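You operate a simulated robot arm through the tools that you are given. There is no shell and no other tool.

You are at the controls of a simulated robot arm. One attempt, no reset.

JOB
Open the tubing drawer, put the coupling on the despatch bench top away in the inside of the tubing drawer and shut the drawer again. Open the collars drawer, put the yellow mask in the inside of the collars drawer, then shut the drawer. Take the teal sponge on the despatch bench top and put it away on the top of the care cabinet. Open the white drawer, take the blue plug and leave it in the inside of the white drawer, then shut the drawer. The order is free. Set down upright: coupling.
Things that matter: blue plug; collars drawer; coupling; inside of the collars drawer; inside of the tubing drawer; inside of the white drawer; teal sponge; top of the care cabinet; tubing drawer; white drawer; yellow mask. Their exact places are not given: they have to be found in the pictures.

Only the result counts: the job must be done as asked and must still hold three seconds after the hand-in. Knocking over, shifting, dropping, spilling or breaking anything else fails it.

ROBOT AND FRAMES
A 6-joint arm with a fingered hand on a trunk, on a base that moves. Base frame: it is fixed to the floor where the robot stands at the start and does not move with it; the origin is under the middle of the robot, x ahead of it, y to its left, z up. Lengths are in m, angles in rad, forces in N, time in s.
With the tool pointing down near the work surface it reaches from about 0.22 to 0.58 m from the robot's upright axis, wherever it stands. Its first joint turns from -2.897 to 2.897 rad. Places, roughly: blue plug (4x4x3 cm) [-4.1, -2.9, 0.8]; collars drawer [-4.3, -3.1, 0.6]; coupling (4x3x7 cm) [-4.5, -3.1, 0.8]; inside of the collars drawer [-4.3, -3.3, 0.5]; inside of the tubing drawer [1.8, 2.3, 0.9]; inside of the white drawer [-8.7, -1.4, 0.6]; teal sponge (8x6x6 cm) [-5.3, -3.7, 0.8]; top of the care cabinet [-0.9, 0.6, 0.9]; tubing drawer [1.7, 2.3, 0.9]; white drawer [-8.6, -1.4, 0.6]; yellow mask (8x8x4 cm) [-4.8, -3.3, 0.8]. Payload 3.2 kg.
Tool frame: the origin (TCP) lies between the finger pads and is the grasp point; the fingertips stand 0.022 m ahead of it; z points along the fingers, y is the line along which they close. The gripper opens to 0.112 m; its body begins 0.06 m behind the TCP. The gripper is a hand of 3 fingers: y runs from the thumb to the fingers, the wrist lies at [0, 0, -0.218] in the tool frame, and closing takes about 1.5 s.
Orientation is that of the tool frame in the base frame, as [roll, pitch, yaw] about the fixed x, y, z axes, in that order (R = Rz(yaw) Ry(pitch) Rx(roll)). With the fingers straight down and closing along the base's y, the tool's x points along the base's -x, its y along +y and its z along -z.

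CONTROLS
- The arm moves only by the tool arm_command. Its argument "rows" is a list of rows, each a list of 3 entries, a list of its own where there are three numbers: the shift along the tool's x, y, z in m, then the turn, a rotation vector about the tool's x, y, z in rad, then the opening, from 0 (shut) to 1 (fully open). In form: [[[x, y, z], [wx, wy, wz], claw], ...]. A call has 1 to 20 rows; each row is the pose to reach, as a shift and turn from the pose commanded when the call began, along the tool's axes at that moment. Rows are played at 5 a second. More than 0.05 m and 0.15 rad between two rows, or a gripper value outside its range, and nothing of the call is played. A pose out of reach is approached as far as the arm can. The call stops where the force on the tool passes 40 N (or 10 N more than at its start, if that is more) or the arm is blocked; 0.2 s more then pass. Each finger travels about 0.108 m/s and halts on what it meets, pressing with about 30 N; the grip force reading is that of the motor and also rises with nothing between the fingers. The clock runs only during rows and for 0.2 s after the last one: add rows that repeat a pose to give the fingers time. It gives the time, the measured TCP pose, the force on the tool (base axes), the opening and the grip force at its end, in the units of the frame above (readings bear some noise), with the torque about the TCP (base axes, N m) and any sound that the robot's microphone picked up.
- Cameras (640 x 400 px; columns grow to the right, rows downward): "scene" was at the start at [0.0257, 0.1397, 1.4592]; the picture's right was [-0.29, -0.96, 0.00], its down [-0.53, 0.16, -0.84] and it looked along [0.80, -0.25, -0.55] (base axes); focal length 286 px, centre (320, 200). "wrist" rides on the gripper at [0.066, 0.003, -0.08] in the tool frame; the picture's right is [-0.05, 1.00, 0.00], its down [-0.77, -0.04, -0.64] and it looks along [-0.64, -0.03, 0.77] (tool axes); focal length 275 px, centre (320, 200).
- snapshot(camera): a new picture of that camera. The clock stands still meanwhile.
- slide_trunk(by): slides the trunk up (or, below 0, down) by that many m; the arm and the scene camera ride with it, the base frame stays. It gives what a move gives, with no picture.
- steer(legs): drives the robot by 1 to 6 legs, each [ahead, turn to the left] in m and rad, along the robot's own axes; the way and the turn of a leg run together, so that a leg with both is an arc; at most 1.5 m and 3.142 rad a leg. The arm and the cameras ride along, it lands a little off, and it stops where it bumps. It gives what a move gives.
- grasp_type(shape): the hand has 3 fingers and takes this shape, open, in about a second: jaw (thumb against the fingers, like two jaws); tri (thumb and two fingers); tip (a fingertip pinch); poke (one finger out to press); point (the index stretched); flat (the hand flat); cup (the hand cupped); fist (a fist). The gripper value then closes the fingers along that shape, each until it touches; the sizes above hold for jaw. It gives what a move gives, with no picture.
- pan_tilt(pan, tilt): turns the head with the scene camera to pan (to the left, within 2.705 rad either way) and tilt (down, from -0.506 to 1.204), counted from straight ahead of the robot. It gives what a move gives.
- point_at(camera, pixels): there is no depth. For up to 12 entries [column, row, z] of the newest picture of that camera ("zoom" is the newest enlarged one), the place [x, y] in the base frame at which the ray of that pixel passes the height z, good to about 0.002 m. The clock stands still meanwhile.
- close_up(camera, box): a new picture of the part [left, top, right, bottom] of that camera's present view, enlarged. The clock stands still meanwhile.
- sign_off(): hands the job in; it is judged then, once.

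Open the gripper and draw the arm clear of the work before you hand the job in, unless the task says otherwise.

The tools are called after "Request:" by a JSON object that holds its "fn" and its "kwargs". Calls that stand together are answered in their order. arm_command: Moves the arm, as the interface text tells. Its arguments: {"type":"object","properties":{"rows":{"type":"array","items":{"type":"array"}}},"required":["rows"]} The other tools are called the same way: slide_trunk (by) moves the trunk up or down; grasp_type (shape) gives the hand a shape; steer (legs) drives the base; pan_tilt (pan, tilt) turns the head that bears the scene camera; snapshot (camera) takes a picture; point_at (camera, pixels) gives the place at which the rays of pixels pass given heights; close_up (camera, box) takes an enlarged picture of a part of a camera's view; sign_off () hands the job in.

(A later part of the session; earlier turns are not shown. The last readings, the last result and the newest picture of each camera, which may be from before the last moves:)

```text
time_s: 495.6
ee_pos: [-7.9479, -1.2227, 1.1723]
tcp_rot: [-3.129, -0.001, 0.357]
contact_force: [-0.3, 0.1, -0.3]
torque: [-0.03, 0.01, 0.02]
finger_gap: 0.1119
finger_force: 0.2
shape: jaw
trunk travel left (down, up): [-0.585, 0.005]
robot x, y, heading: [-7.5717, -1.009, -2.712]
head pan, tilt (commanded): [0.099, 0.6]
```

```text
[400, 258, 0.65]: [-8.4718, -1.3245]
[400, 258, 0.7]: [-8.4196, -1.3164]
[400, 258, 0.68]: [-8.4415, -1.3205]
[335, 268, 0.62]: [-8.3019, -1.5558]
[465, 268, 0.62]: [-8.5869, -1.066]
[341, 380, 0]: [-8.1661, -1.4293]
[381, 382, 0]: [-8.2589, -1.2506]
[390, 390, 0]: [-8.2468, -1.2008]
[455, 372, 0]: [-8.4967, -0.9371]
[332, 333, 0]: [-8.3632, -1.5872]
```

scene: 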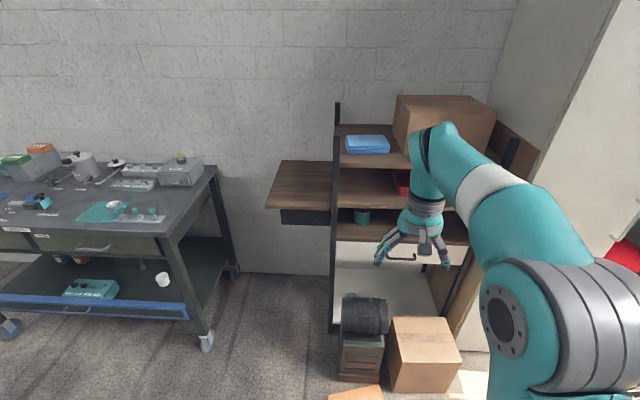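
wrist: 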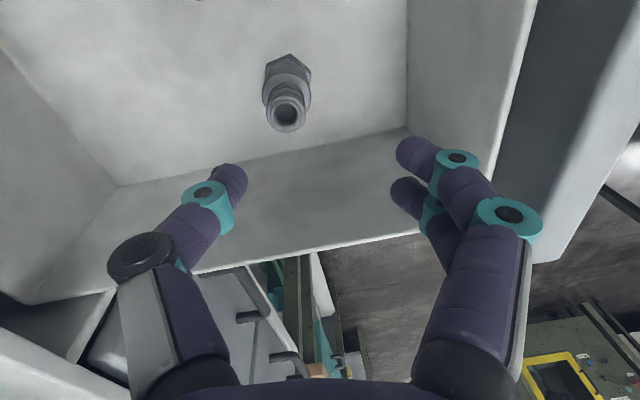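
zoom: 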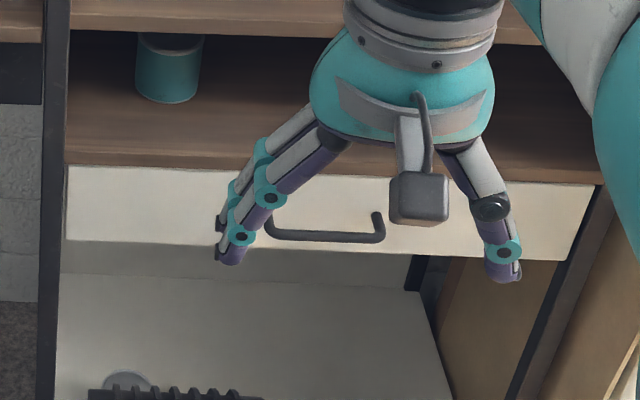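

Handle at about room (-8.155,2.655), z≈0.65. I retract a little and bring the tool horizontal with vertical closing, as before.

Request:
{"fn": "arm_command", "kwargs": {"rows": [[[0.02, 0, 0.025], [0, 0, 0], 1], [[0.04, 0, 0.05], [-0.012, 0, 0], 1], [[0.07, 0, 0.08], [-0.012, 0, 0], 1]]}}

Request:
{"fn": "arm_command", "kwargs": {"rows": [[[-0.031, 0, -0.0022], [0, -0.1428, 0], 1], [[-0.0614, 0, -0.0088], [0, -0.2856, 0], 1], [[-0.0906, 0, -0.0197], [0, -0.4284, 0], 1], [[-0.1179, 0, -0.0346], [0, -0.5712, 0], 1], [[-0.1428, 0, -0.0533], [0, -0.714, 0], 1], [[-0.1648, 0, -0.0752], [0, -0.8568, 0], 1], [[-0.1834, 0, -0.1001], [0, -0.9996, 0], 1], [[-0.1983, 0, -0.1274], [0, -1.1424, 0], 1], [[-0.2092, 0, -0.1566], [0, -1.2852, 0], 1], [[-0.2158, 0, -0.187], [0, -1.428, 0], 1], [[-0.218, 0, -0.218], [0, -1.5708, 0], 1]]}}

Request:
{"fn": "arm_command", "kwargs": {"rows": [[[0, 0, 0], [0, 0, 0.1428], 0.9], [[0, 0, 0], [0, 0, 0.2856], 0.8], [[0, 0, 0], [0, 0, 0.4284], 0.7], [[0, 0, 0], [0, 0, 0.5712], 0.6], [[0, 0, 0], [0, 0, 0.714], 0.6], [[0, 0, 0], [0, 0, 0.8568], 0.6], [[0, 0, 0], [0, 0, 0.9996], 0.6], [[0, 0, 0], [0, 0, 1.1424], 0.6], [[0, 0, 0], [0, 0, 1.2852], 0.6], [[0, 0, 0], [0, 0, 1.428], 0.6], [[0, 0, 0], [0, 0, 1.5708], 0.6]]}}

```text
time_s: 496.4
ee_pos: [-7.885, -1.1968, 1.0936]
tcp_rot: [3.141, 0.001, 0.356]
contact_force: [1.0, -0.3, 0.2]
torque: [-0.01, 0.01, -0.02]
finger_gap: 0.1118
finger_force: 0.1
shape: jaw
trunk travel left (down, up): [-0.585, 0.005]
robot x, y, heading: [-7.5728, -1.0062, -2.712]
head pan, tilt (commanded): [0.099, 0.6]
```

```text
time_s: 498.8
ee_pos: [-8.0823, -1.2728, 1.3111]
tcp_rot: [0.086, 1.569, -2.7]
contact_force: [0.2, -0.1, 0.9]
torque: [0.0, 0.03, 0.02]
finger_gap: 0.112
finger_force: 0.0
shape: jaw
trunk travel left (down, up): [-0.585, 0.005]
robot x, y, heading: [-7.5751, -1.0039, -2.711]
head pan, tilt (commanded): [0.099, 0.6]
```

```text
time_s: 501.2
ee_pos: [-8.0876, -1.2727, 1.3103]
tcp_rot: [1.571, -0.001, -1.212]
contact_force: [0.0, -0.4, -0.1]
torque: [-0.03, 0.0, 0.03]
finger_gap: 0.0677
finger_force: 0.0
shape: jaw
trunk travel left (down, up): [-0.585, 0.005]
robot x, y, heading: [-7.5778, -1.0075, -2.717]
head pan, tilt (commanded): [0.099, 0.6]
```

Horizontal, slightly yawed. I turn the base a touch, lower the trunk 0.48 m and shift the hand right and down toward the handle line, still ~0.35 m away.

Request:
{"fn": "steer", "kwargs": {"legs": [[0, 0.04]]}}

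Request:
{"fn": "slide_trunk", "kwargs": {"by": -0.4}}

Request:
{"fn": "slide_trunk", "kwargs": {"by": -0.08}}

Request:
{"fn": "arm_command", "kwargs": {"rows": [[[-0.025, -0.03, 0], [0, 0.03, 0], 0.6], [[-0.05, -0.06, 0], [0, 0.06, 0], 0.6], [[-0.075, -0.09, 0], [0, 0.07, 0], 0.6], [[-0.1, -0.12, 0], [0, 0.07, 0], 0.6], [[-0.125, -0.15, 0], [0, 0.07, 0], 0.6], [[-0.15, -0.18, 0], [0, 0.07, 0], 0.6]]}}

Request:
{"fn": "snapshot", "kwargs": {"camera": "wrist"}}

Request:
{"fn": "snapshot", "kwargs": {"camera": "scene"}}

```text
time_s: 502.0
ee_pos: [-8.0765, -1.2937, 1.3099]
tcp_rot: [1.571, 0.0, -1.172]
contact_force: [0.1, 0.4, -0.1]
torque: [-0.03, -0.01, 0.0]
finger_gap: 0.0674
finger_force: 0.0
shape: jaw
trunk travel left (down, up): [-0.585, 0.005]
robot x, y, heading: [-7.5773, -1.011, -2.67]
head pan, tilt (commanded): [0.099, 0.6]
```

```text
time_s: 505.9
ee_pos: [-8.0758, -1.2946, 0.9107]
tcp_rot: [1.572, 0.002, -1.173]
contact_force: [0.9, -0.2, -0.1]
torque: [0.01, -0.01, 0.01]
finger_gap: 0.0676
finger_force: 0.0
shape: jaw
trunk travel left (down, up): [-0.185, 0.405]
robot x, y, heading: [-7.5732, -1.0072, -2.675]
head pan, tilt (commanded): [0.099, 0.6]
```

```text
time_s: 507.0
ee_pos: [-8.0764, -1.2943, 0.8313]
tcp_rot: [1.571, 0.001, -1.173]
contact_force: [0.5, 0.3, -0.4]
torque: [-0.02, -0.01, 0.02]
finger_gap: 0.0678
finger_force: 0.0
shape: jaw
trunk travel left (down, up): [-0.105, 0.485]
robot x, y, heading: [-7.572, -1.0077, -2.673]
head pan, tilt (commanded): [0.099, 0.6]
```

```text
time_s: 508.4
ee_pos: [-8.047, -1.3211, 0.8046]
tcp_rot: [1.58, 0.001, -1.116]
contact_force: [0.6, 0.2, 0.5]
torque: [-0.02, 0.01, 0.02]
finger_gap: 0.0676
finger_force: 0.0
shape: jaw
out of reach, approached as far as the arm can: row 1, 2, 3, 4, 5, 6
trunk travel left (down, up): [-0.105, 0.485]
robot x, y, heading: [-7.5709, -1.0104, -2.672]
head pan, tilt (commanded): [0.099, 0.6]
```

```text
taken
```

wrist: 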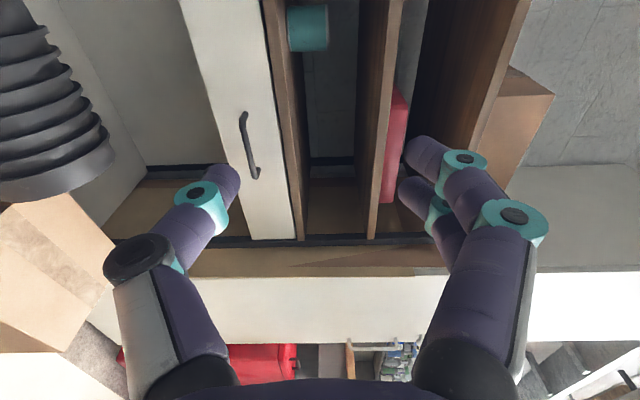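

```text
taken
```

scene: 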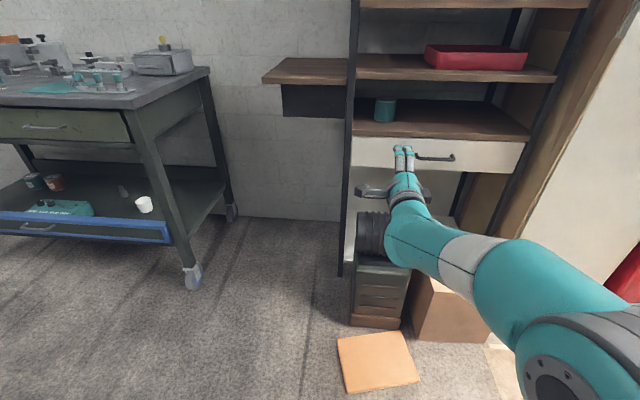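

The sideways shift is out of the wrist's range in this pose. I test whether straight down works before moving the base sideways instead.

Request:
{"fn": "arm_command", "kwargs": {"rows": [[[0, -0.03, 0], [0, 0, 0], 0.6], [[0, -0.06, 0], [0, 0, 0], 0.6]]}}

```text
time_s: 509.0
ee_pos: [-8.0346, -1.3467, 0.7635]
tcp_rot: [1.577, 0.001, -1.116]
contact_force: [-0.1, 0.0, -0.5]
torque: [-0.03, 0.0, -0.01]
finger_gap: 0.0674
finger_force: 0.0
shape: jaw
out of reach, approached as far as the arm can: row 1, 2
trunk travel left (down, up): [-0.105, 0.485]
robot x, y, heading: [-7.5756, -1.0078, -2.678]
head pan, tilt (commanded): [0.099, 0.6]
```

Lowering drifts it left, a sign of a wrist limit. I try moving right alone.

Request:
{"fn": "arm_command", "kwargs": {"rows": [[[-0.03, 0, 0], [0, 0, 0], 0.6], [[-0.06, 0, 0], [0, 0, 0], 0.6], [[-0.09, 0, 0], [0, 0, 0], 0.6]]}}

```text
time_s: 509.8
ee_pos: [-8.0531, -1.3162, 0.801]
tcp_rot: [1.589, 0.0, -1.131]
contact_force: [0.6, -0.2, -0.5]
torque: [0.03, 0.02, 0.01]
finger_gap: 0.0676
finger_force: 0.0
shape: jaw
out of reach, approached as far as the arm can: row 1, 2, 3
trunk travel left (down, up): [-0.105, 0.485]
robot x, y, heading: [-7.5749, -1.0081, -2.672]
head pan, tilt (commanded): [0.099, 0.6]
```

A joint limit couples the directions here, so this arm branch is bad. I raise, undo the roll and pitch, and redo it from the usual start pose (hand slightly right of centre).

Request:
{"fn": "slide_trunk", "kwargs": {"by": 0.4}}

Request:
{"fn": "arm_command", "kwargs": {"rows": [[[0, 0, 0], [0, 0, -0.1428], 0.9], [[0, 0, 0], [0, 0, -0.2856], 1], [[0, 0, 0], [0, 0, -0.4284], 1], [[0, 0, 0], [0, 0, -0.5712], 1], [[0, 0, 0], [0, 0, -0.714], 1], [[0, 0, 0], [0, 0, -0.8568], 1], [[0, 0, 0], [0, 0, -0.9996], 1], [[0, 0, 0], [0, 0, -1.1424], 1], [[0, 0, 0], [0, 0, -1.2852], 1], [[0, 0, 0], [0, 0, -1.428], 1], [[0, 0, 0], [0, 0, -1.5708], 1]]}}

Request:
{"fn": "arm_command", "kwargs": {"rows": [[[0.031, 0, -0.0022], [0, 0.1428, 0], 1], [[0.0614, 0, -0.0088], [0, 0.2856, 0], 1], [[0.0906, 0, -0.0197], [0, 0.4284, 0], 1], [[0.1179, 0, -0.0346], [0, 0.5712, 0], 1], [[0.1428, 0, -0.0533], [0, 0.714, 0], 1], [[0.1648, 0, -0.0752], [0, 0.8568, 0], 1], [[0.1834, 0, -0.1001], [0, 0.9996, 0], 1], [[0.1983, 0, -0.1274], [0, 1.1424, 0], 1], [[0.2092, 0, -0.1566], [0, 1.2852, 0], 1], [[0.2158, 0, -0.187], [0, 1.428, 0], 1], [[0.218, 0, -0.218], [0, 1.5708, 0], 1]]}}

```text
time_s: 513.6
ee_pos: [-8.0522, -1.3153, 1.1987]
tcp_rot: [1.59, 0.0, -1.132]
contact_force: [0.5, -0.3, 0.4]
torque: [0.0, 0.04, -0.02]
finger_gap: 0.0678
finger_force: 0.0
shape: jaw
trunk travel left (down, up): [-0.505, 0.085]
robot x, y, heading: [-7.5723, -1.0112, -2.669]
head pan, tilt (commanded): [0.099, 0.6]
```

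```text
time_s: 516.0
ee_pos: [-8.0522, -1.3157, 1.1995]
tcp_rot: [-2.954, 1.553, 0.627]
contact_force: [0.6, -0.4, 0.0]
torque: [0.02, -0.01, 0.03]
finger_gap: 0.1122
finger_force: 0.0
shape: jaw
trunk travel left (down, up): [-0.505, 0.085]
robot x, y, heading: [-7.5768, -1.0087, -2.671]
head pan, tilt (commanded): [0.099, 0.6]
```

```text
time_s: 518.5
ee_pos: [-7.8505, -1.2206, 0.9851]
tcp_rot: [3.141, -0.021, 0.441]
contact_force: [-0.5, -0.2, 0.6]
torque: [-0.02, -0.03, -0.03]
finger_gap: 0.1117
finger_force: 0.1
shape: jaw
trunk travel left (down, up): [-0.505, 0.085]
robot x, y, heading: [-7.5711, -1.0083, -2.682]
head pan, tilt (commanded): [0.099, 0.6]
```

Back to tool-down. I move the hand to the usual start (7 cm right of centre, higher) and repeat pitch and roll.

Request:
{"fn": "arm_command", "kwargs": {"rows": [[[0, -0.035, -0.025], [0, -0.01, 0], 1], [[0, -0.07, -0.05], [0, -0.021, 0.01], 1], [[0, -0.105, -0.075], [0, -0.021, 0.01], 1], [[0, -0.14, -0.11], [0, -0.021, 0.01], 1], [[0, -0.14, -0.11], [0, -0.021, 0.01], 1]]}}

Request:
{"fn": "arm_command", "kwargs": {"rows": [[[-0.031, 0, -0.0022], [0, -0.1428, 0], 1], [[-0.0614, 0, -0.0088], [0, -0.2856, 0], 1], [[-0.0906, 0, -0.0197], [0, -0.4284, 0], 1], [[-0.1179, 0, -0.0346], [0, -0.5712, 0], 1], [[-0.1428, 0, -0.0533], [0, -0.714, 0], 1], [[-0.1648, 0, -0.0752], [0, -0.8568, 0], 1], [[-0.1834, 0, -0.1001], [0, -0.9996, 0], 1], [[-0.1983, 0, -0.1274], [0, -1.1424, 0], 1], [[-0.2092, 0, -0.1566], [0, -1.2852, 0], 1], [[-0.2158, 0, -0.187], [0, -1.428, 0], 1], [[-0.218, 0, -0.218], [0, -1.5708, 0], 1]]}}

Request:
{"fn": "arm_command", "kwargs": {"rows": [[[0, 0, 0], [0, 0, 0.1428], 0.9], [[0, 0, 0], [0, 0, 0.2856], 0.8], [[0, 0, 0], [0, 0, 0.4284], 0.7], [[0, 0, 0], [0, 0, 0.5712], 0.6], [[0, 0, 0], [0, 0, 0.714], 0.6], [[0, 0, 0], [0, 0, 0.8568], 0.6], [[0, 0, 0], [0, 0, 0.9996], 0.6], [[0, 0, 0], [0, 0, 1.1424], 0.6], [[0, 0, 0], [0, 0, 1.2852], 0.6], [[0, 0, 0], [0, 0, 1.428], 0.6], [[0, 0, 0], [0, 0, 1.5708], 0.6]]}}

```text
time_s: 519.6
ee_pos: [-7.9099, -1.0946, 1.0961]
tcp_rot: [3.141, 0.002, 0.431]
contact_force: [-1.4, 0.3, 0.7]
torque: [0.01, 0.0, 0.0]
finger_gap: 0.112
finger_force: 0.1
shape: jaw
trunk travel left (down, up): [-0.505, 0.085]
robot x, y, heading: [-7.5758, -1.0073, -2.677]
head pan, tilt (commanded): [0.099, 0.6]
```

```text
time_s: 522.0
ee_pos: [-8.1126, -1.1955, 1.3534]
tcp_rot: [3.075, 1.554, 0.354]
contact_force: [-0.3, -0.6, 0.1]
torque: [0.0, -0.03, 0.04]
finger_gap: 0.1118
finger_force: 0.1
shape: jaw
out of reach, approached as far as the arm can: row 10, 11
trunk travel left (down, up): [-0.505, 0.085]
robot x, y, heading: [-7.5745, -1.0102, -2.675]
head pan, tilt (commanded): [0.099, 0.6]
```

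```text
time_s: 524.5
ee_pos: [-8.1141, -1.1965, 1.3556]
tcp_rot: [1.567, -0.001, -1.142]
contact_force: [0.2, -0.3, 0.8]
torque: [0.01, 0.0, -0.02]
finger_gap: 0.0676
finger_force: 0.1
shape: jaw
trunk travel left (down, up): [-0.505, 0.085]
robot x, y, heading: [-7.5722, -1.0099, -2.677]
head pan, tilt (commanded): [0.099, 0.6]
```

This is the usual arm branch (z=1.356). I lower the trunk 0.5 m and move the hand down and 5 cm right.

Request:
{"fn": "slide_trunk", "kwargs": {"by": -0.4}}

Request:
{"fn": "slide_trunk", "kwargs": {"by": -0.1}}

Request:
{"fn": "arm_command", "kwargs": {"rows": [[[-0.012, -0.035, 0], [0, 0.02, 0], 0.6], [[-0.024, -0.07, 0], [0, 0.04, 0], 0.6], [[-0.036, -0.105, 0], [0, 0.04, 0], 0.6], [[-0.048, -0.14, 0], [0, 0.04, 0], 0.6], [[-0.048, -0.175, 0], [0, 0.04, 0], 0.6], [[-0.048, -0.205, 0], [0, 0.04, 0], 0.6]]}}

Request:
{"fn": "snapshot", "kwargs": {"camera": "wrist"}}

Request:
{"fn": "snapshot", "kwargs": {"camera": "scene"}}

```text
time_s: 528.3
ee_pos: [-8.1135, -1.1957, 0.9553]
tcp_rot: [1.57, -0.001, -1.142]
contact_force: [0.6, -0.4, -1.2]
torque: [0.0, -0.02, 0.05]
finger_gap: 0.0678
finger_force: 0.1
shape: jaw
trunk travel left (down, up): [-0.105, 0.485]
robot x, y, heading: [-7.572, -1.0085, -2.673]
head pan, tilt (commanded): [0.099, 0.6]
```

```text
time_s: 529.6
ee_pos: [-8.1133, -1.1946, 0.8557]
tcp_rot: [1.568, -0.001, -1.141]
contact_force: [-0.6, 0.5, 0.4]
torque: [-0.01, 0.01, 0.01]
finger_gap: 0.0677
finger_force: 0.1
shape: jaw
trunk travel left (down, up): [-0.005, 0.585]
robot x, y, heading: [-7.5742, -1.008, -2.674]
head pan, tilt (commanded): [0.099, 0.6]
```

```text
time_s: 531.0
ee_pos: [-8.1336, -1.151, 0.6481]
tcp_rot: [1.567, 0.0, -1.103]
contact_force: [-0.4, -0.1, -0.6]
torque: [0.01, 0.01, 0.01]
finger_gap: 0.0676
finger_force: 0.0
shape: jaw
trunk travel left (down, up): [-0.005, 0.585]
robot x, y, heading: [-7.5751, -1.0103, -2.678]
head pan, tilt (commanded): [0.099, 0.6]
```

```text
taken
```

wrist: 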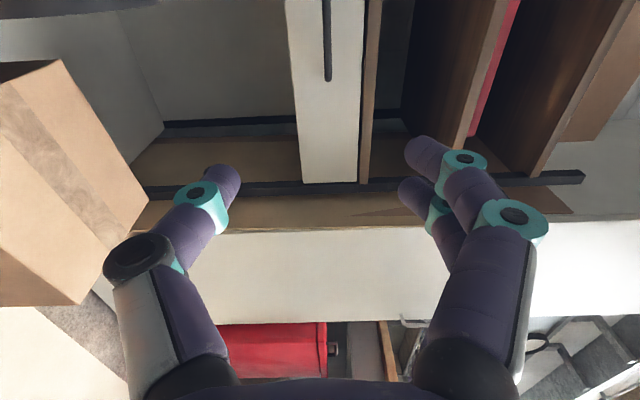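

```text
taken
```

scene: 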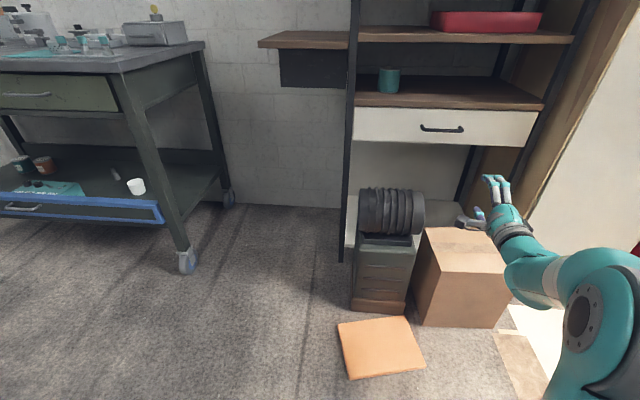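

The hand is level with the handle (wrist px (328,0–80)), ~0.38 m away, and slightly left/low of it. I measure the handle again from the scene view.

Request:
{"fn": "close_up", "kwargs": {"camera": "scene", "box": [340, 80, 560, 220]}}

Request:
{"fn": "point_at", "kwargs": {"camera": "zoom", "pixels": [[235, 138, 0.65], [355, 143, 0.65], [235, 138, 0.67], [355, 143, 0.67]]}}

```text
2.86 times, centred on (450, 150) of scene
```

zoom: 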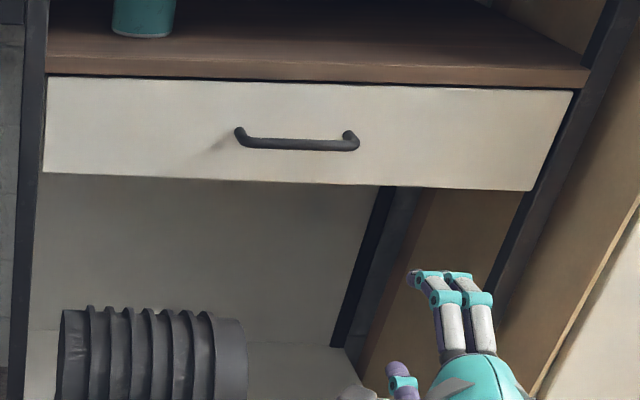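

```text
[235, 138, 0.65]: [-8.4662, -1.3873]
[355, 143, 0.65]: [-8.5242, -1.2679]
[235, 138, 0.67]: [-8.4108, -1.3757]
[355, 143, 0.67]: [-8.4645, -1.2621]
```

The handle centre is at v≈2.657, z≈0.658 – aligned. Before driving nearer I check how far my base front is from the orange board.

Request:
{"fn": "pan_tilt", "kwargs": {"pan": 0.3, "tilt": 1.2}}

Request:
{"fn": "snapshot", "kwargs": {"camera": "scene"}}

Request:
{"fn": "pan_tilt", "kwargs": {"pan": 1.0, "tilt": 1.2}}

Request:
{"fn": "snapshot", "kwargs": {"camera": "scene"}}

```text
time_s: 532.0
ee_pos: [-8.1341, -1.152, 0.6497]
tcp_rot: [1.568, 0.0, -1.101]
contact_force: [-0.1, -0.5, -1.0]
torque: [-0.02, 0.02, 0.02]
finger_gap: 0.0677
finger_force: 0.1
shape: jaw
trunk travel left (down, up): [-0.005, 0.585]
robot x, y, heading: [-7.5754, -1.0103, -2.676]
head pan, tilt (commanded): [0.3, 1.201]
```

```text
taken
```

scene: 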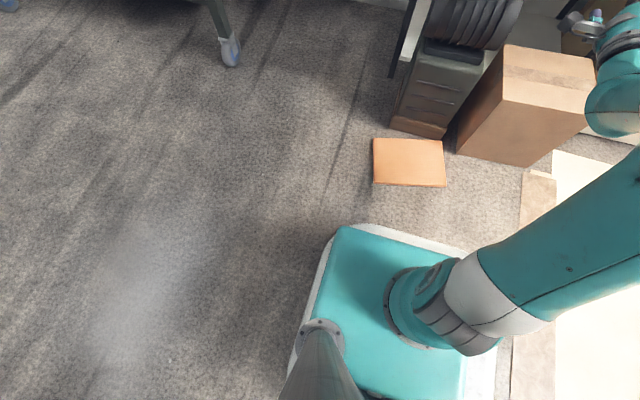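

```text
time_s: 533.1
ee_pos: [-8.1346, -1.1527, 0.6485]
tcp_rot: [1.569, 0.003, -1.101]
contact_force: [0.6, 0.5, 0.7]
torque: [-0.01, 0.05, -0.03]
finger_gap: 0.0675
finger_force: 0.0
shape: jaw
trunk travel left (down, up): [-0.005, 0.585]
robot x, y, heading: [-7.5705, -1.0083, -2.672]
head pan, tilt (commanded): [1.0, 1.201]
```

```text
taken
```

scene: 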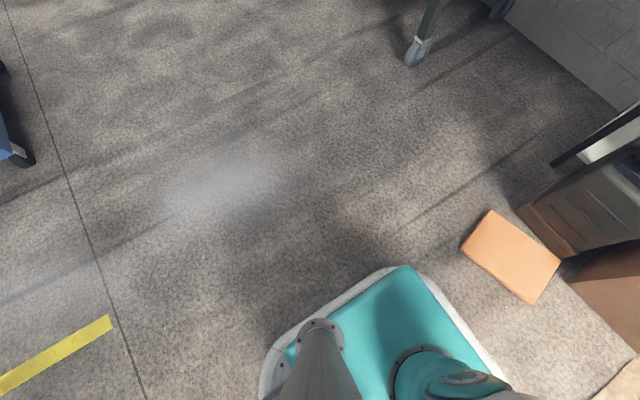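

The white base is visible now. I compute its front edge and the board's corners.

Request:
{"fn": "point_at", "kwargs": {"camera": "scene", "pixels": [[462, 248, 0], [490, 210, 0], [560, 258, 0], [536, 305, 0], [398, 266, 0.05], [398, 266, 0.2], [475, 335, 0.05], [475, 335, 0.2], [500, 370, 0.05], [500, 370, 0.2], [264, 380, 0.2]]}}

```text
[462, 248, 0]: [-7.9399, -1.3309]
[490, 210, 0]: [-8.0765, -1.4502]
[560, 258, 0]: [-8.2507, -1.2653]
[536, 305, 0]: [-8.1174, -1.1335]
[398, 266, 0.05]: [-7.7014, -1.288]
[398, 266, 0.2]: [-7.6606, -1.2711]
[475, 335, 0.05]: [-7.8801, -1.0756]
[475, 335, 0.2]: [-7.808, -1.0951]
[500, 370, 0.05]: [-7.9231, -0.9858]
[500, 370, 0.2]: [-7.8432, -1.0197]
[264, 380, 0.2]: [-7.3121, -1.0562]
```

The base front extends ≤0.25–0.3 m; the nearest board corner is at u=-7.68. I drive 0.16 m ahead (axis u≈-7.37), then reach with the arm.

Request:
{"fn": "steer", "kwargs": {"legs": [[0.16, 0]]}}

Request:
{"fn": "arm_command", "kwargs": {"rows": [[[0, 0.008, 0.03], [0, 0, 0], 0.6], [[0, 0.008, 0.06], [0, 0, 0], 0.6], [[0, 0.008, 0.09], [0, 0, 0], 0.6], [[0, 0.008, 0.12], [0, 0, 0], 0.6]]}}

Request:
{"fn": "snapshot", "kwargs": {"camera": "wrist"}}

Request:
{"fn": "snapshot", "kwargs": {"camera": "scene"}}

```text
time_s: 534.5
ee_pos: [-8.2799, -1.2259, 0.6491]
tcp_rot: [1.569, 0.001, -1.101]
contact_force: [-0.5, -0.5, 0.8]
torque: [0.02, 0.02, -0.03]
finger_gap: 0.0678
finger_force: 0.0
shape: jaw
trunk travel left (down, up): [-0.005, 0.585]
robot x, y, heading: [-7.7244, -1.0805, -2.674]
head pan, tilt (commanded): [1.0, 1.201]
```

```text
time_s: 535.5
ee_pos: [-8.3859, -1.2798, 0.6582]
tcp_rot: [1.565, -0.001, -1.101]
contact_force: [-0.6, 0.2, 0.4]
torque: [-0.03, 0.0, -0.01]
finger_gap: 0.0677
finger_force: 0.1
shape: jaw
trunk travel left (down, up): [-0.005, 0.585]
robot x, y, heading: [-7.7225, -1.0814, -2.676]
head pan, tilt (commanded): [1.0, 1.201]
```

```text
taken
```

wrist: 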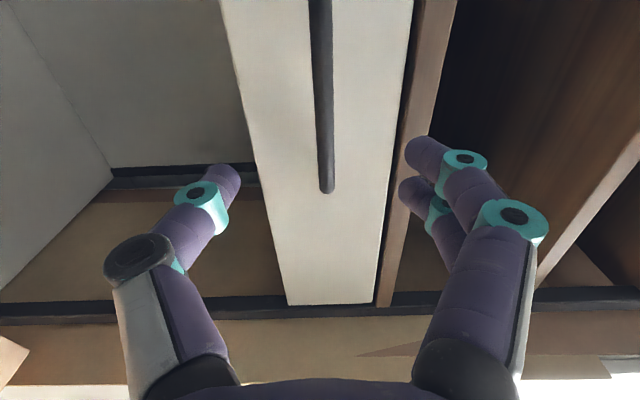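

```text
taken
```

scene: 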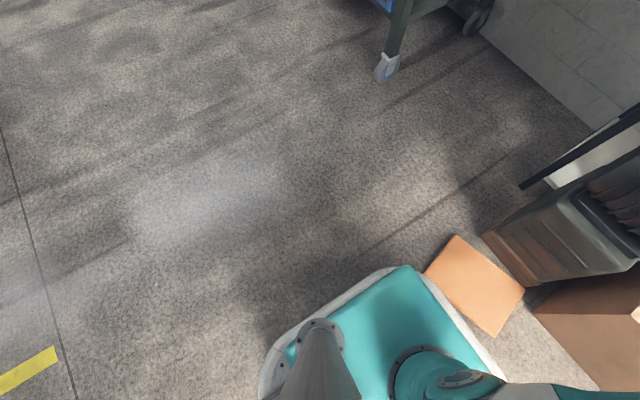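

Aligned with the bar (wrist px (325,0–192)); about 9–10 cm remain. I advance 0.075 m and look.

Request:
{"fn": "arm_command", "kwargs": {"rows": [[[0, 0, 0.025], [0, 0, 0], 0.6], [[0, 0, 0.05], [0, 0, 0], 0.6], [[0, 0, 0.075], [0, 0, 0], 0.6]]}}

Request:
{"fn": "snapshot", "kwargs": {"camera": "wrist"}}

```text
time_s: 536.3
ee_pos: [-8.4522, -1.3122, 0.6571]
tcp_rot: [1.569, 0.001, -1.1]
contact_force: [0.1, 0.5, 0.6]
torque: [-0.01, -0.01, -0.02]
finger_gap: 0.0678
finger_force: 0.2
shape: jaw
trunk travel left (down, up): [-0.005, 0.585]
robot x, y, heading: [-7.7166, -1.0818, -2.676]
head pan, tilt (commanded): [1.0, 1.201]
```

```text
taken
```

wrist: 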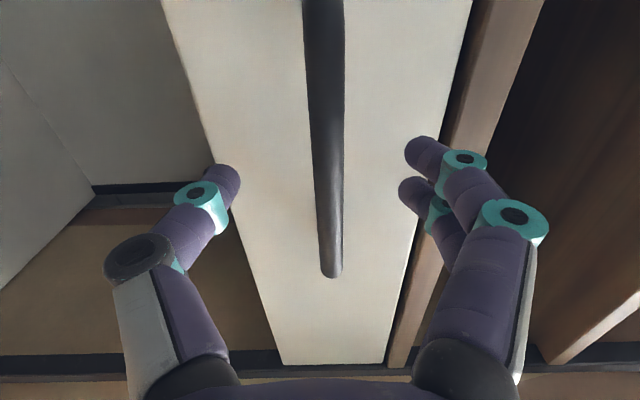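

The bar is ~2 cm ahead. I advance 0.017 m and close.

Request:
{"fn": "arm_command", "kwargs": {"rows": [[[0, 0, 0.009], [0, 0, 0], 0.6], [[0, 0, 0.017], [0, 0, 0], 0.6], [[0, 0, 0.017], [0, 0, 0], 0.3], [[0, 0, 0.017], [0, 0, 0], 0], [[0, 0, 0.017], [0, 0, 0], 0], [[0, 0, 0.017], [0, 0, 0], 0], [[0, 0, 0.017], [0, 0, 0], 0], [[0, 0, 0.017], [0, 0, 0], 0], [[0, 0, 0.017], [0, 0, 0], 0]]}}

Request:
{"fn": "snapshot", "kwargs": {"camera": "wrist"}}

```text
time_s: 538.3
ee_pos: [-8.4685, -1.3205, 0.657]
tcp_rot: [1.568, 0.002, -1.102]
contact_force: [-1.8, -0.6, -0.7]
torque: [-0.02, 0.0, 0.0]
finger_gap: 0.0
finger_force: 29.6
shape: jaw
trunk travel left (down, up): [-0.005, 0.585]
robot x, y, heading: [-7.7235, -1.0842, -2.675]
head pan, tilt (commanded): [1.0, 1.201]
```

```text
taken
```

wrist: 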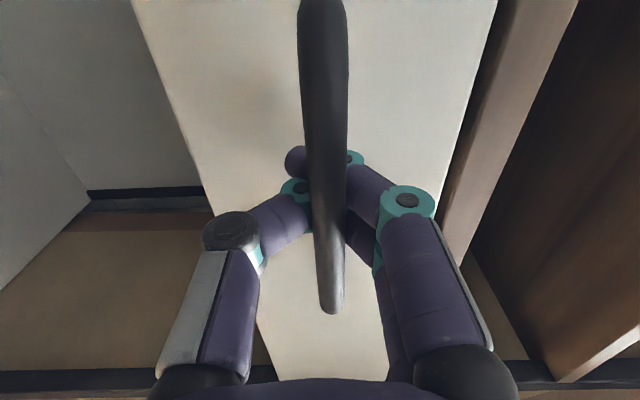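

Hooked behind the bar. I pull back with the arm.

Request:
{"fn": "arm_command", "kwargs": {"rows": [[[0, 0, -0.015], [0, 0, 0], 0], [[0, 0, -0.03], [0, 0, 0], 0], [[0, 0, -0.045], [0, 0, 0], 0], [[0, 0, -0.06], [0, 0, 0], 0], [[0, 0, -0.075], [0, 0, 0], 0], [[0, 0, -0.09], [0, 0, 0], 0], [[0, 0, -0.105], [0, 0, 0], 0], [[0, 0, -0.12], [0, 0, 0], 0], [[0, 0, -0.135], [0, 0, 0], 0], [[0, 0, -0.15], [0, 0, 0], 0]]}}

Request:
{"fn": "pan_tilt", "kwargs": {"pan": -0.1, "tilt": 0.6}}

Request:
{"fn": "snapshot", "kwargs": {"camera": "scene"}}

```text
time_s: 540.5
ee_pos: [-8.3353, -1.2531, 0.6575]
tcp_rot: [1.568, 0.002, -1.101]
contact_force: [-1.7, -1.5, -0.3]
torque: [0.0, -0.03, -0.02]
finger_gap: 0.0
finger_force: 29.7
shape: jaw
trunk travel left (down, up): [-0.005, 0.585]
robot x, y, heading: [-7.7179, -1.0828, -2.673]
head pan, tilt (commanded): [1.0, 1.201]
```

```text
time_s: 541.8
ee_pos: [-8.3363, -1.2541, 0.6576]
tcp_rot: [1.569, -0.001, -1.1]
contact_force: [-0.3, -1.0, 0.0]
torque: [-0.03, 0.03, 0.01]
finger_gap: 0.0
finger_force: 29.7
shape: jaw
trunk travel left (down, up): [-0.005, 0.585]
robot x, y, heading: [-7.7197, -1.083, -2.677]
head pan, tilt (commanded): [-0.099, 0.6]
```

```text
taken
```

scene: 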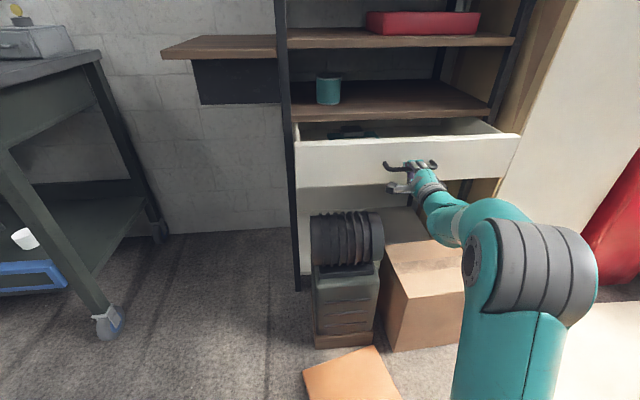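

The white drawer comes out (~0.15 m); something dark lies inside on its left. I pull further, force-limited.

Request:
{"fn": "arm_command", "kwargs": {"rows": [[[0, 0, -0.015], [0, 0, 0], 0], [[0, 0, -0.03], [0, 0, 0], 0], [[0, 0, -0.045], [0, 0, 0], 0], [[0, 0, -0.06], [0, 0, 0], 0], [[0, 0, -0.075], [0, 0, 0], 0], [[0, 0, -0.09], [0, 0, 0], 0], [[0, 0, -0.105], [0, 0, 0], 0]]}}

Request:
{"fn": "snapshot", "kwargs": {"camera": "scene"}}

```text
time_s: 543.4
ee_pos: [-8.241, -1.2059, 0.6578]
tcp_rot: [1.57, 0.0, -1.102]
contact_force: [-4.5, 1.4, 1.9]
torque: [0.01, -0.02, 0.03]
finger_gap: 0.0
finger_force: 29.6
shape: jaw
trunk travel left (down, up): [-0.005, 0.585]
robot x, y, heading: [-7.7231, -1.0804, -2.674]
head pan, tilt (commanded): [-0.099, 0.6]
```

```text
taken
```

scene: 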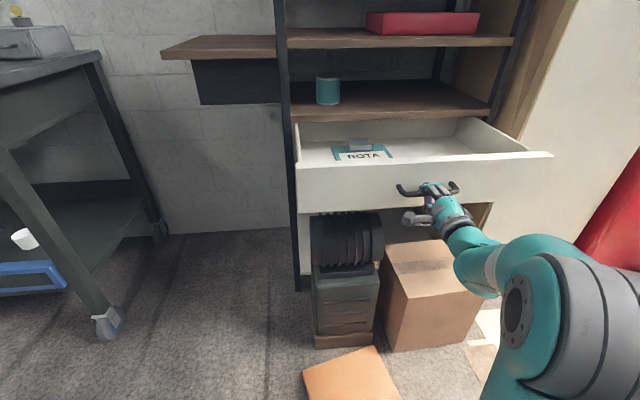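

Open about 25 cm; a clipboard lies inside at the left. I pull a little more toward its stop.

Request:
{"fn": "arm_command", "kwargs": {"rows": [[[0, 0, -0.012], [0, 0, 0], 0], [[0, 0, -0.024], [0, 0, 0], 0], [[0, 0, -0.036], [0, 0, 0], 0], [[0, 0, -0.048], [0, 0, 0], 0]]}}

```text
time_s: 543.8
ee_pos: [-8.2376, -1.205, 0.657]
tcp_rot: [1.568, -0.001, -1.098]
contact_force: [-32.0, -9.5, 0.9]
torque: [0.02, -0.12, 0.02]
finger_gap: 0.0002
finger_force: 30.1
shape: jaw
trunk travel left (down, up): [-0.005, 0.585]
robot x, y, heading: [-7.7192, -1.0818, -2.674]
head pan, tilt (commanded): [-0.099, 0.6]
stopped in row 1: the force on the tool passed its limit at 51 N (the readings are from after the stop); the commanded pose is now the measured one
```

At its stop. I release the handle and back off.

Request:
{"fn": "arm_command", "kwargs": {"rows": [[[0, 0, 0.005], [0, 0, 0], 0.3], [[0, 0, 0.005], [0, 0, 0], 0.65], [[0, 0, 0.005], [0, 0, 0], 0.65], [[0, 0, 0.005], [0, 0, 0], 0.65], [[0, 0, 0.005], [0, 0, 0], 0.65], [[0, 0, 0.005], [0, 0, 0], 0.65]]}}

Request:
{"fn": "steer", "kwargs": {"legs": [[-0.3, 0]]}}

Request:
{"fn": "slide_trunk", "kwargs": {"by": 0.4}}

Request:
{"fn": "snapshot", "kwargs": {"camera": "scene"}}

```text
time_s: 545.2
ee_pos: [-8.2388, -1.2068, 0.6586]
tcp_rot: [1.565, 0.003, -1.1]
contact_force: [1.4, 0.8, -0.7]
torque: [-0.07, 0.07, -0.03]
finger_gap: 0.0725
finger_force: 0.1
shape: jaw
trunk travel left (down, up): [-0.005, 0.585]
robot x, y, heading: [-7.7225, -1.0827, -2.67]
head pan, tilt (commanded): [-0.099, 0.6]
```

```text
time_s: 547.2
ee_pos: [-7.9718, -1.0678, 0.659]
tcp_rot: [1.565, 0.001, -1.105]
contact_force: [0.4, 0.5, -0.2]
torque: [-0.03, -0.02, 0.02]
finger_gap: 0.0723
finger_force: 0.0
shape: jaw
trunk travel left (down, up): [-0.005, 0.585]
robot x, y, heading: [-7.4549, -0.9465, -2.68]
head pan, tilt (commanded): [-0.099, 0.6]
```

```text
time_s: 551.1
ee_pos: [-7.9726, -1.0689, 1.0585]
tcp_rot: [1.566, 0.003, -1.106]
contact_force: [0.6, 0.4, 0.3]
torque: [0.0, 0.01, 0.01]
finger_gap: 0.0723
finger_force: 0.1
shape: jaw
trunk travel left (down, up): [-0.405, 0.185]
robot x, y, heading: [-7.4494, -0.9456, -2.681]
head pan, tilt (commanded): [-0.099, 0.6]
```

```text
taken
```

scene: 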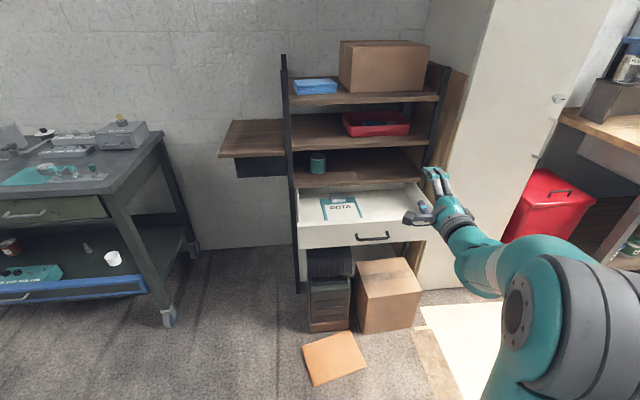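

The white drawer is open; the clipboard lies at the left, the right side is free. I fold the arm back to tool-down for the plug.

Request:
{"fn": "close_up", "kwargs": {"camera": "scene", "box": [280, 150, 460, 270]}}

Request:
{"fn": "arm_command", "kwargs": {"rows": [[[0.005, 0.017, 0], [0, 0, -0.1428], 0.8], [[0.01, 0.034, 0], [0, 0, -0.2856], 1], [[0.015, 0.051, 0], [0, 0, -0.4284], 1], [[0.02, 0.068, 0], [0, 0, -0.5712], 1], [[0.025, 0.085, 0], [0, 0, -0.714], 1], [[0.03, 0.102, 0], [0, 0, -0.8568], 1], [[0.035, 0.119, 0], [0, 0, -0.9996], 1], [[0.04, 0.136, 0], [0, 0, -1.1424], 1], [[0.045, 0.153, 0], [0, 0, -1.2852], 1], [[0.05, 0.17, 0], [0, 0, -1.428], 1], [[0.05, 0.19, 0], [0, 0, -1.5708], 1]]}}

Request:
{"fn": "arm_command", "kwargs": {"rows": [[[0.031, 0, -0.0022], [0, 0.1428, 0], 1], [[0.0614, 0, -0.0088], [0, 0.2856, 0], 1], [[0.0906, 0, -0.0197], [0, 0.4284, 0], 1], [[0.1179, 0, -0.0346], [0, 0.5712, 0], 1], [[0.1428, 0, -0.0533], [0, 0.714, 0], 1], [[0.1648, 0, -0.0752], [0, 0.8568, 0], 1], [[0.1834, 0, -0.1001], [0, 0.9996, 0], 1], [[0.1983, 0, -0.1274], [0, 1.1424, 0], 1], [[0.2092, 0, -0.1566], [0, 1.2852, 0], 1], [[0.2158, 0, -0.187], [0, 1.428, 0], 1], [[0.218, 0, -0.218], [0, 1.5708, 0], 1]]}}

Request:
{"fn": "slide_trunk", "kwargs": {"by": 0.18}}

```text
3.33 times, centred on (370, 210) of scene
```

zoom: 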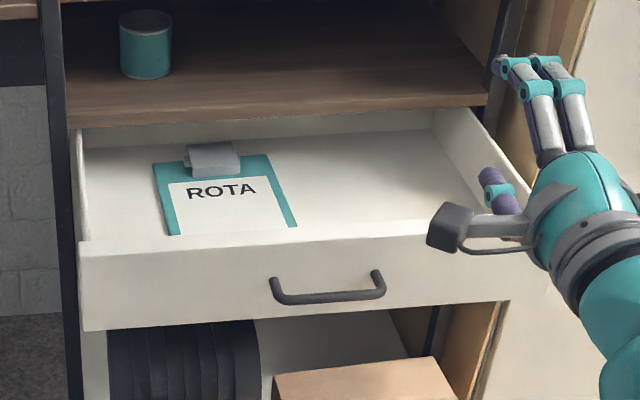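

```text
time_s: 553.5
ee_pos: [-7.9489, -1.1181, 1.2672]
tcp_rot: [-2.545, 1.567, 1.057]
contact_force: [-0.8, -0.5, 0.3]
torque: [-0.02, 0.01, 0.0]
finger_gap: 0.112
finger_force: 0.1
shape: jaw
out of reach, approached as far as the arm can: row 1, 2, 3, 4, 5, 6, 7, 8, 9, 10, 11
trunk travel left (down, up): [-0.405, 0.185]
robot x, y, heading: [-7.4543, -0.9467, -2.68]
head pan, tilt (commanded): [-0.099, 0.6]
```

```text
time_s: 555.9
ee_pos: [-7.7536, -1.0212, 1.0498]
tcp_rot: [-3.141, 0.003, 0.466]
contact_force: [0.4, -0.5, -0.6]
torque: [-0.02, -0.04, 0.01]
finger_gap: 0.1119
finger_force: 0.0
shape: jaw
trunk travel left (down, up): [-0.405, 0.185]
robot x, y, heading: [-7.4515, -0.945, -2.68]
head pan, tilt (commanded): [-0.099, 0.6]
```

```text
time_s: 557.9
ee_pos: [-7.7547, -1.0219, 1.2302]
tcp_rot: [-3.141, 0.006, 0.464]
contact_force: [-0.1, 0.8, -0.2]
torque: [0.01, -0.02, 0.0]
finger_gap: 0.1122
finger_force: 0.0
shape: jaw
trunk travel left (down, up): [-0.585, 0.005]
robot x, y, heading: [-7.4518, -0.9475, -2.679]
head pan, tilt (commanded): [-0.099, 0.6]
```

I drive back to the despatch bench: a bit forward, turn left, south 2.5 m past the trolley, then turn left to face east.

Request:
{"fn": "steer", "kwargs": {"legs": [[0.1, 0], [0, 1.54], [1.5, 0], [0.97, 0], [0, 1.54]]}}

Request:
{"fn": "pan_tilt", "kwargs": {"pan": 0.0, "tilt": 0.45}}

Request:
{"fn": "snapshot", "kwargs": {"camera": "scene"}}

```text
time_s: 578.4
ee_pos: [-6.0643, -3.1311, 1.2297]
tcp_rot: [-3.14, 0.004, -2.684]
contact_force: [-0.1, -0.3, -0.2]
torque: [-0.01, 0.04, 0.0]
finger_gap: 0.1121
finger_force: 0.0
shape: jaw
trunk travel left (down, up): [-0.585, 0.005]
robot x, y, heading: [-6.3703, -3.203, 0.458]
head pan, tilt (commanded): [-0.099, 0.6]
```

```text
time_s: 579.1
ee_pos: [-6.0644, -3.1315, 1.2294]
tcp_rot: [-3.14, 0.007, -2.685]
contact_force: [0.4, 0.0, -0.6]
torque: [-0.03, 0.02, 0.01]
finger_gap: 0.1119
finger_force: 0.0
shape: jaw
trunk travel left (down, up): [-0.585, 0.005]
robot x, y, heading: [-6.3705, -3.2004, 0.456]
head pan, tilt (commanded): [0.0, 0.45]
```

```text
taken
```

scene: 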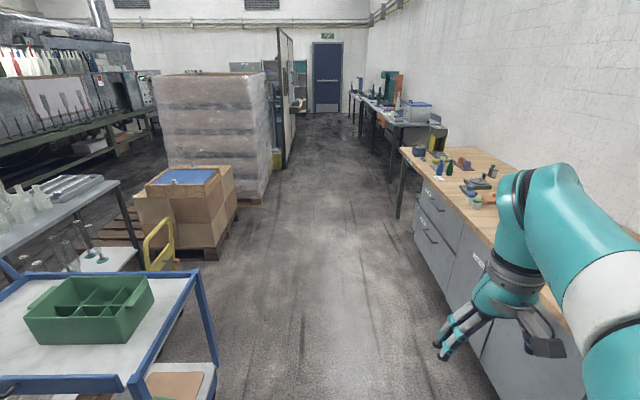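

Clear way east. I drive 2.15 m and turn right to face the bench at the plug.

Request:
{"fn": "steer", "kwargs": {"legs": [[1.15, 0], [1.0, 0], [0, -1.54]]}}

Request:
{"fn": "pan_tilt", "kwargs": {"pan": 0.1, "tilt": 0.75}}

Request:
{"fn": "snapshot", "kwargs": {"camera": "scene"}}

```text
time_s: 593.6
ee_pos: [-4.3495, -2.5479, 1.2292]
tcp_rot: [-3.142, 0.005, 2.016]
contact_force: [0.0, 0.2, 0.2]
torque: [-0.03, 0.01, 0.0]
finger_gap: 0.1118
finger_force: 0.1
shape: jaw
trunk travel left (down, up): [-0.585, 0.005]
robot x, y, heading: [-4.4192, -2.2452, -1.126]
head pan, tilt (commanded): [0.0, 0.45]
```

```text
time_s: 594.4
ee_pos: [-4.3501, -2.5484, 1.2289]
tcp_rot: [-3.139, 0.004, 2.016]
contact_force: [0.6, 0.2, 0.3]
torque: [0.02, -0.01, -0.01]
finger_gap: 0.1117
finger_force: 0.0
shape: jaw
trunk travel left (down, up): [-0.585, 0.005]
robot x, y, heading: [-4.4217, -2.2455, -1.126]
head pan, tilt (commanded): [0.099, 0.75]
```

```text
taken
```

scene: 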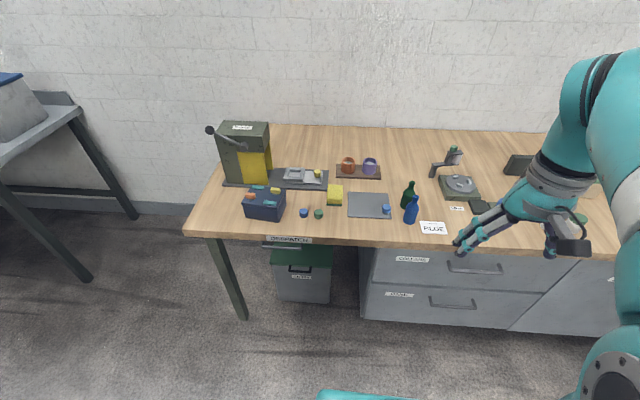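

Two blue items: one on the grey plate (387,209), one by the green cap (304,212). I zoom and locate both.

Request:
{"fn": "close_up", "kwargs": {"camera": "scene", "box": [290, 170, 430, 250]}}

Request:
{"fn": "point_at", "kwargs": {"camera": "scene", "pixels": [[387, 211, 0.81], [304, 214, 0.81], [319, 215, 0.81], [411, 221, 0.8], [408, 207, 0.8], [343, 214, 0.8], [392, 218, 0.8]]}}

```text
4.57 times, centred on (360, 210) of scene
```

zoom: 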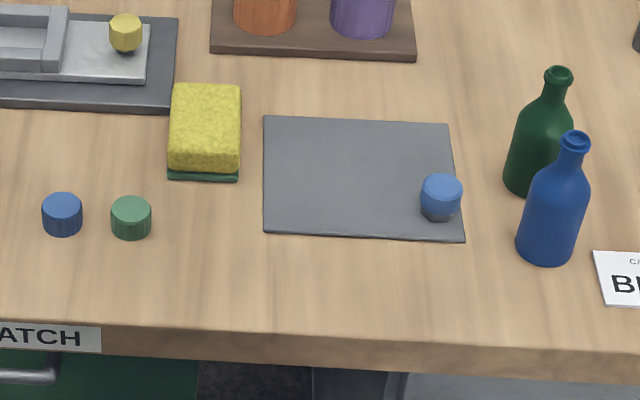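

```text
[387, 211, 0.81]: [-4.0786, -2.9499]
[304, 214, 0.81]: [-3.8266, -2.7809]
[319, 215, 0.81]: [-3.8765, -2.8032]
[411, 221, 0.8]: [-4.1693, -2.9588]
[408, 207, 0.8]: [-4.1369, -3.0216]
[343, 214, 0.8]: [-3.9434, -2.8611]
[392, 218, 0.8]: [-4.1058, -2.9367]
```

The plug is the one on the plate at (-4.079,-2.950), close to the blue bottle. I drive 0.27 m nearer and turn the hand by 0.41 rad so the bottle falls between thumb and camera.

Request:
{"fn": "steer", "kwargs": {"legs": [[0.27, 0]]}}

Request:
{"fn": "arm_command", "kwargs": {"rows": [[[0, 0, 0.02], [0, 0, -0.1], 1], [[0, 0, 0.05], [0, 0, -0.2], 1], [[0, 0, 0.08], [0, 0, -0.3], 1], [[0, 0, 0.1], [0, 0, -0.41], 1]]}}

Request:
{"fn": "snapshot", "kwargs": {"camera": "wrist"}}

```text
time_s: 596.3
ee_pos: [-4.2353, -2.7904, 1.2302]
tcp_rot: [-3.139, 0.005, 2.016]
contact_force: [-0.2, -1.1, 0.5]
torque: [-0.01, 0.01, 0.03]
finger_gap: 0.112
finger_force: 0.0
shape: jaw
trunk travel left (down, up): [-0.585, 0.005]
robot x, y, heading: [-4.3086, -2.4833, -1.129]
head pan, tilt (commanded): [0.099, 0.75]
```

```text
time_s: 597.3
ee_pos: [-4.2377, -2.7897, 1.1293]
tcp_rot: [-3.137, 0.006, 2.428]
contact_force: [0.3, -0.5, -0.2]
torque: [-0.01, -0.01, -0.01]
finger_gap: 0.112
finger_force: 0.1
shape: jaw
trunk travel left (down, up): [-0.585, 0.005]
robot x, y, heading: [-4.3074, -2.4875, -1.129]
head pan, tilt (commanded): [0.099, 0.75]
```

```text
taken
```

wrist: 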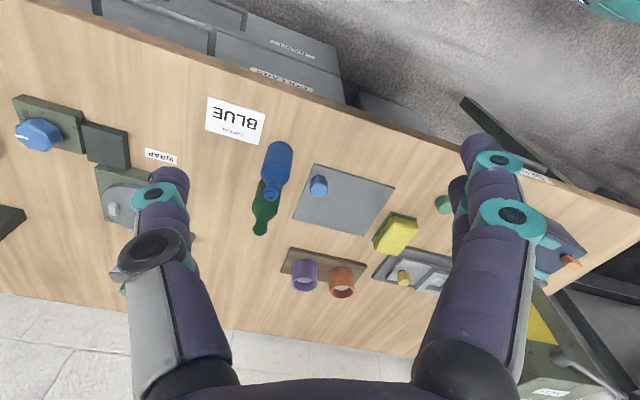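

The plug is at wrist px (319,186). I locate its top at z≈0.835.

Request:
{"fn": "close_up", "kwargs": {"camera": "wrist", "box": [250, 130, 410, 250]}}

Request:
{"fn": "point_at", "kwargs": {"camera": "wrist", "pixels": [[319, 188, 0.835], [318, 182, 0.815], [277, 180, 0.88], [273, 194, 0.97]]}}

```text
3.33 times, centred on (330, 190) of wrist
```

zoom: 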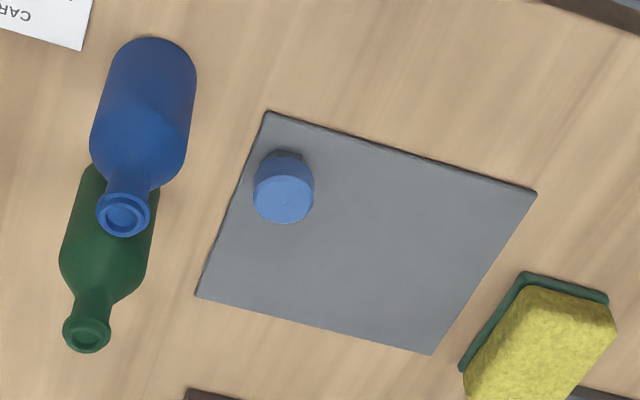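

```text
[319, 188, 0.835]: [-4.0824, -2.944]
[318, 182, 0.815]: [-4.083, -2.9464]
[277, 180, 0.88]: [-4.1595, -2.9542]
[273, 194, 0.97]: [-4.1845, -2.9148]
```

Plug at (-4.082,-2.945). I move above it at this height, then lower to z≈0.92 with the hand partly closed.

Request:
{"fn": "arm_command", "kwargs": {"rows": [[[-0.045, -0.003, 0], [0, 0, 0], 1], [[-0.09, -0.006, 0], [0, 0, 0], 0.9], [[-0.135, -0.009, 0], [0, 0, 0], 0.8], [[-0.18, -0.012, 0.01], [0, 0, 0], 0.7], [[-0.2213, -0.0157, 0.03], [0, 0, 0], 0.65], [[-0.2213, -0.0157, 0.07], [0, 0, 0], 0.65], [[-0.2213, -0.0157, 0.11], [0, 0, 0], 0.65], [[-0.2213, -0.0157, 0.15], [0, 0, 0], 0.65], [[-0.2213, -0.0157, 0.19], [0, 0, 0], 0.65]]}}

Request:
{"fn": "snapshot", "kwargs": {"camera": "wrist"}}

```text
time_s: 599.3
ee_pos: [-4.0802, -2.9502, 0.939]
tcp_rot: [-3.137, 0.006, 2.425]
contact_force: [0.3, -0.5, -1.2]
torque: [-0.03, 0.0, 0.0]
finger_gap: 0.0734
finger_force: 0.0
shape: jaw
trunk travel left (down, up): [-0.585, 0.005]
robot x, y, heading: [-4.3056, -2.4843, -1.13]
head pan, tilt (commanded): [0.099, 0.75]
```

```text
taken
```

wrist: 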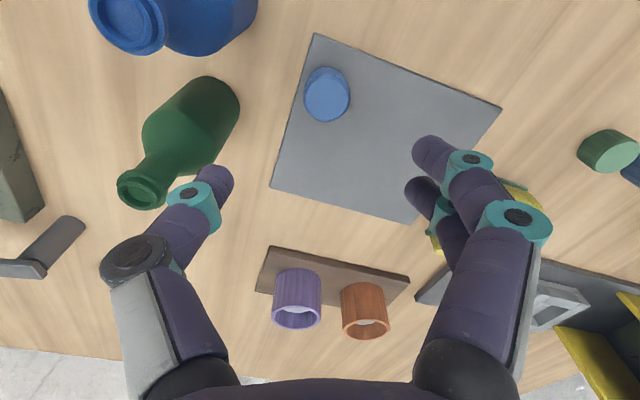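

The thumb would come down beside the green bottle, so I need another orientation: thumb toward me, fingers away, camera left. I rise, rotate +1.92 rad about the tool axis and re-check.

Request:
{"fn": "arm_command", "kwargs": {"rows": [[[0, 0, -0.04], [0, 0, 0], 0.65], [[0, 0, -0.08], [0, 0, 0], 0.65], [[0, 0, -0.12], [0, 0, 0], 0.65], [[0, 0, -0.16], [0, 0, 0], 0.65], [[0, 0, -0.16], [0, 0, 0.14], 0.65], [[0, 0, -0.16], [0, 0, 0.28], 0.65], [[0, 0, -0.16], [0, 0, 0.42], 0.65], [[0, 0, -0.16], [0, 0, 0.56], 0.65], [[0, 0, -0.16], [0, 0, 0.7], 0.65], [[0, 0, -0.16], [0, 0, 0.84], 0.65], [[0, 0, -0.16], [0, 0, 0.98], 0.65], [[0, 0, -0.16], [0, 0, 1.12], 0.65], [[0, 0, -0.16], [0, 0, 1.26], 0.65], [[0, 0, -0.16], [0, 0, 1.4], 0.65], [[0, 0, -0.16], [0, 0, 1.54], 0.65], [[0, 0, -0.16], [0, 0, 1.68], 0.65], [[0, 0, -0.16], [0, 0, 1.82], 0.65], [[0, 0, -0.16], [0, 0, 1.92], 0.65]]}}

Request:
{"fn": "snapshot", "kwargs": {"camera": "wrist"}}

```text
time_s: 603.1
ee_pos: [-4.0804, -2.9467, 1.1009]
tcp_rot: [3.137, 0.002, 0.503]
contact_force: [0.1, 0.5, 0.0]
torque: [-0.02, -0.01, 0.0]
finger_gap: 0.0729
finger_force: 0.1
shape: jaw
trunk travel left (down, up): [-0.585, 0.005]
robot x, y, heading: [-4.3039, -2.4875, -1.13]
head pan, tilt (commanded): [0.099, 0.75]
```

```text
taken
```

wrist: 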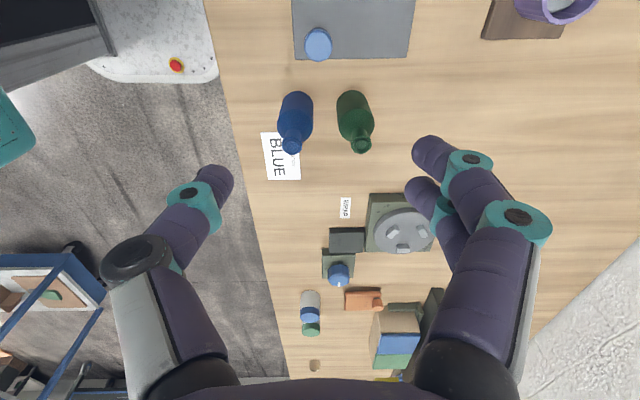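

Rotation reached. The plug is at px (318,44), bottles beyond it on the free side. I recompute the position.

Request:
{"fn": "point_at", "kwargs": {"camera": "wrist", "pixels": [[318, 46, 0.835], [318, 41, 0.815], [291, 147, 0.97], [297, 108, 0.84], [361, 144, 0.97], [352, 105, 0.84]]}}

```text
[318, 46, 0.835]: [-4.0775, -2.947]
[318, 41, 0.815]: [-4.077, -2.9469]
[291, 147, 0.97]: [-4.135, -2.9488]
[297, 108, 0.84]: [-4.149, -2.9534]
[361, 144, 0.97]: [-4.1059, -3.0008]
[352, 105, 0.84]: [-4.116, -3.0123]
```

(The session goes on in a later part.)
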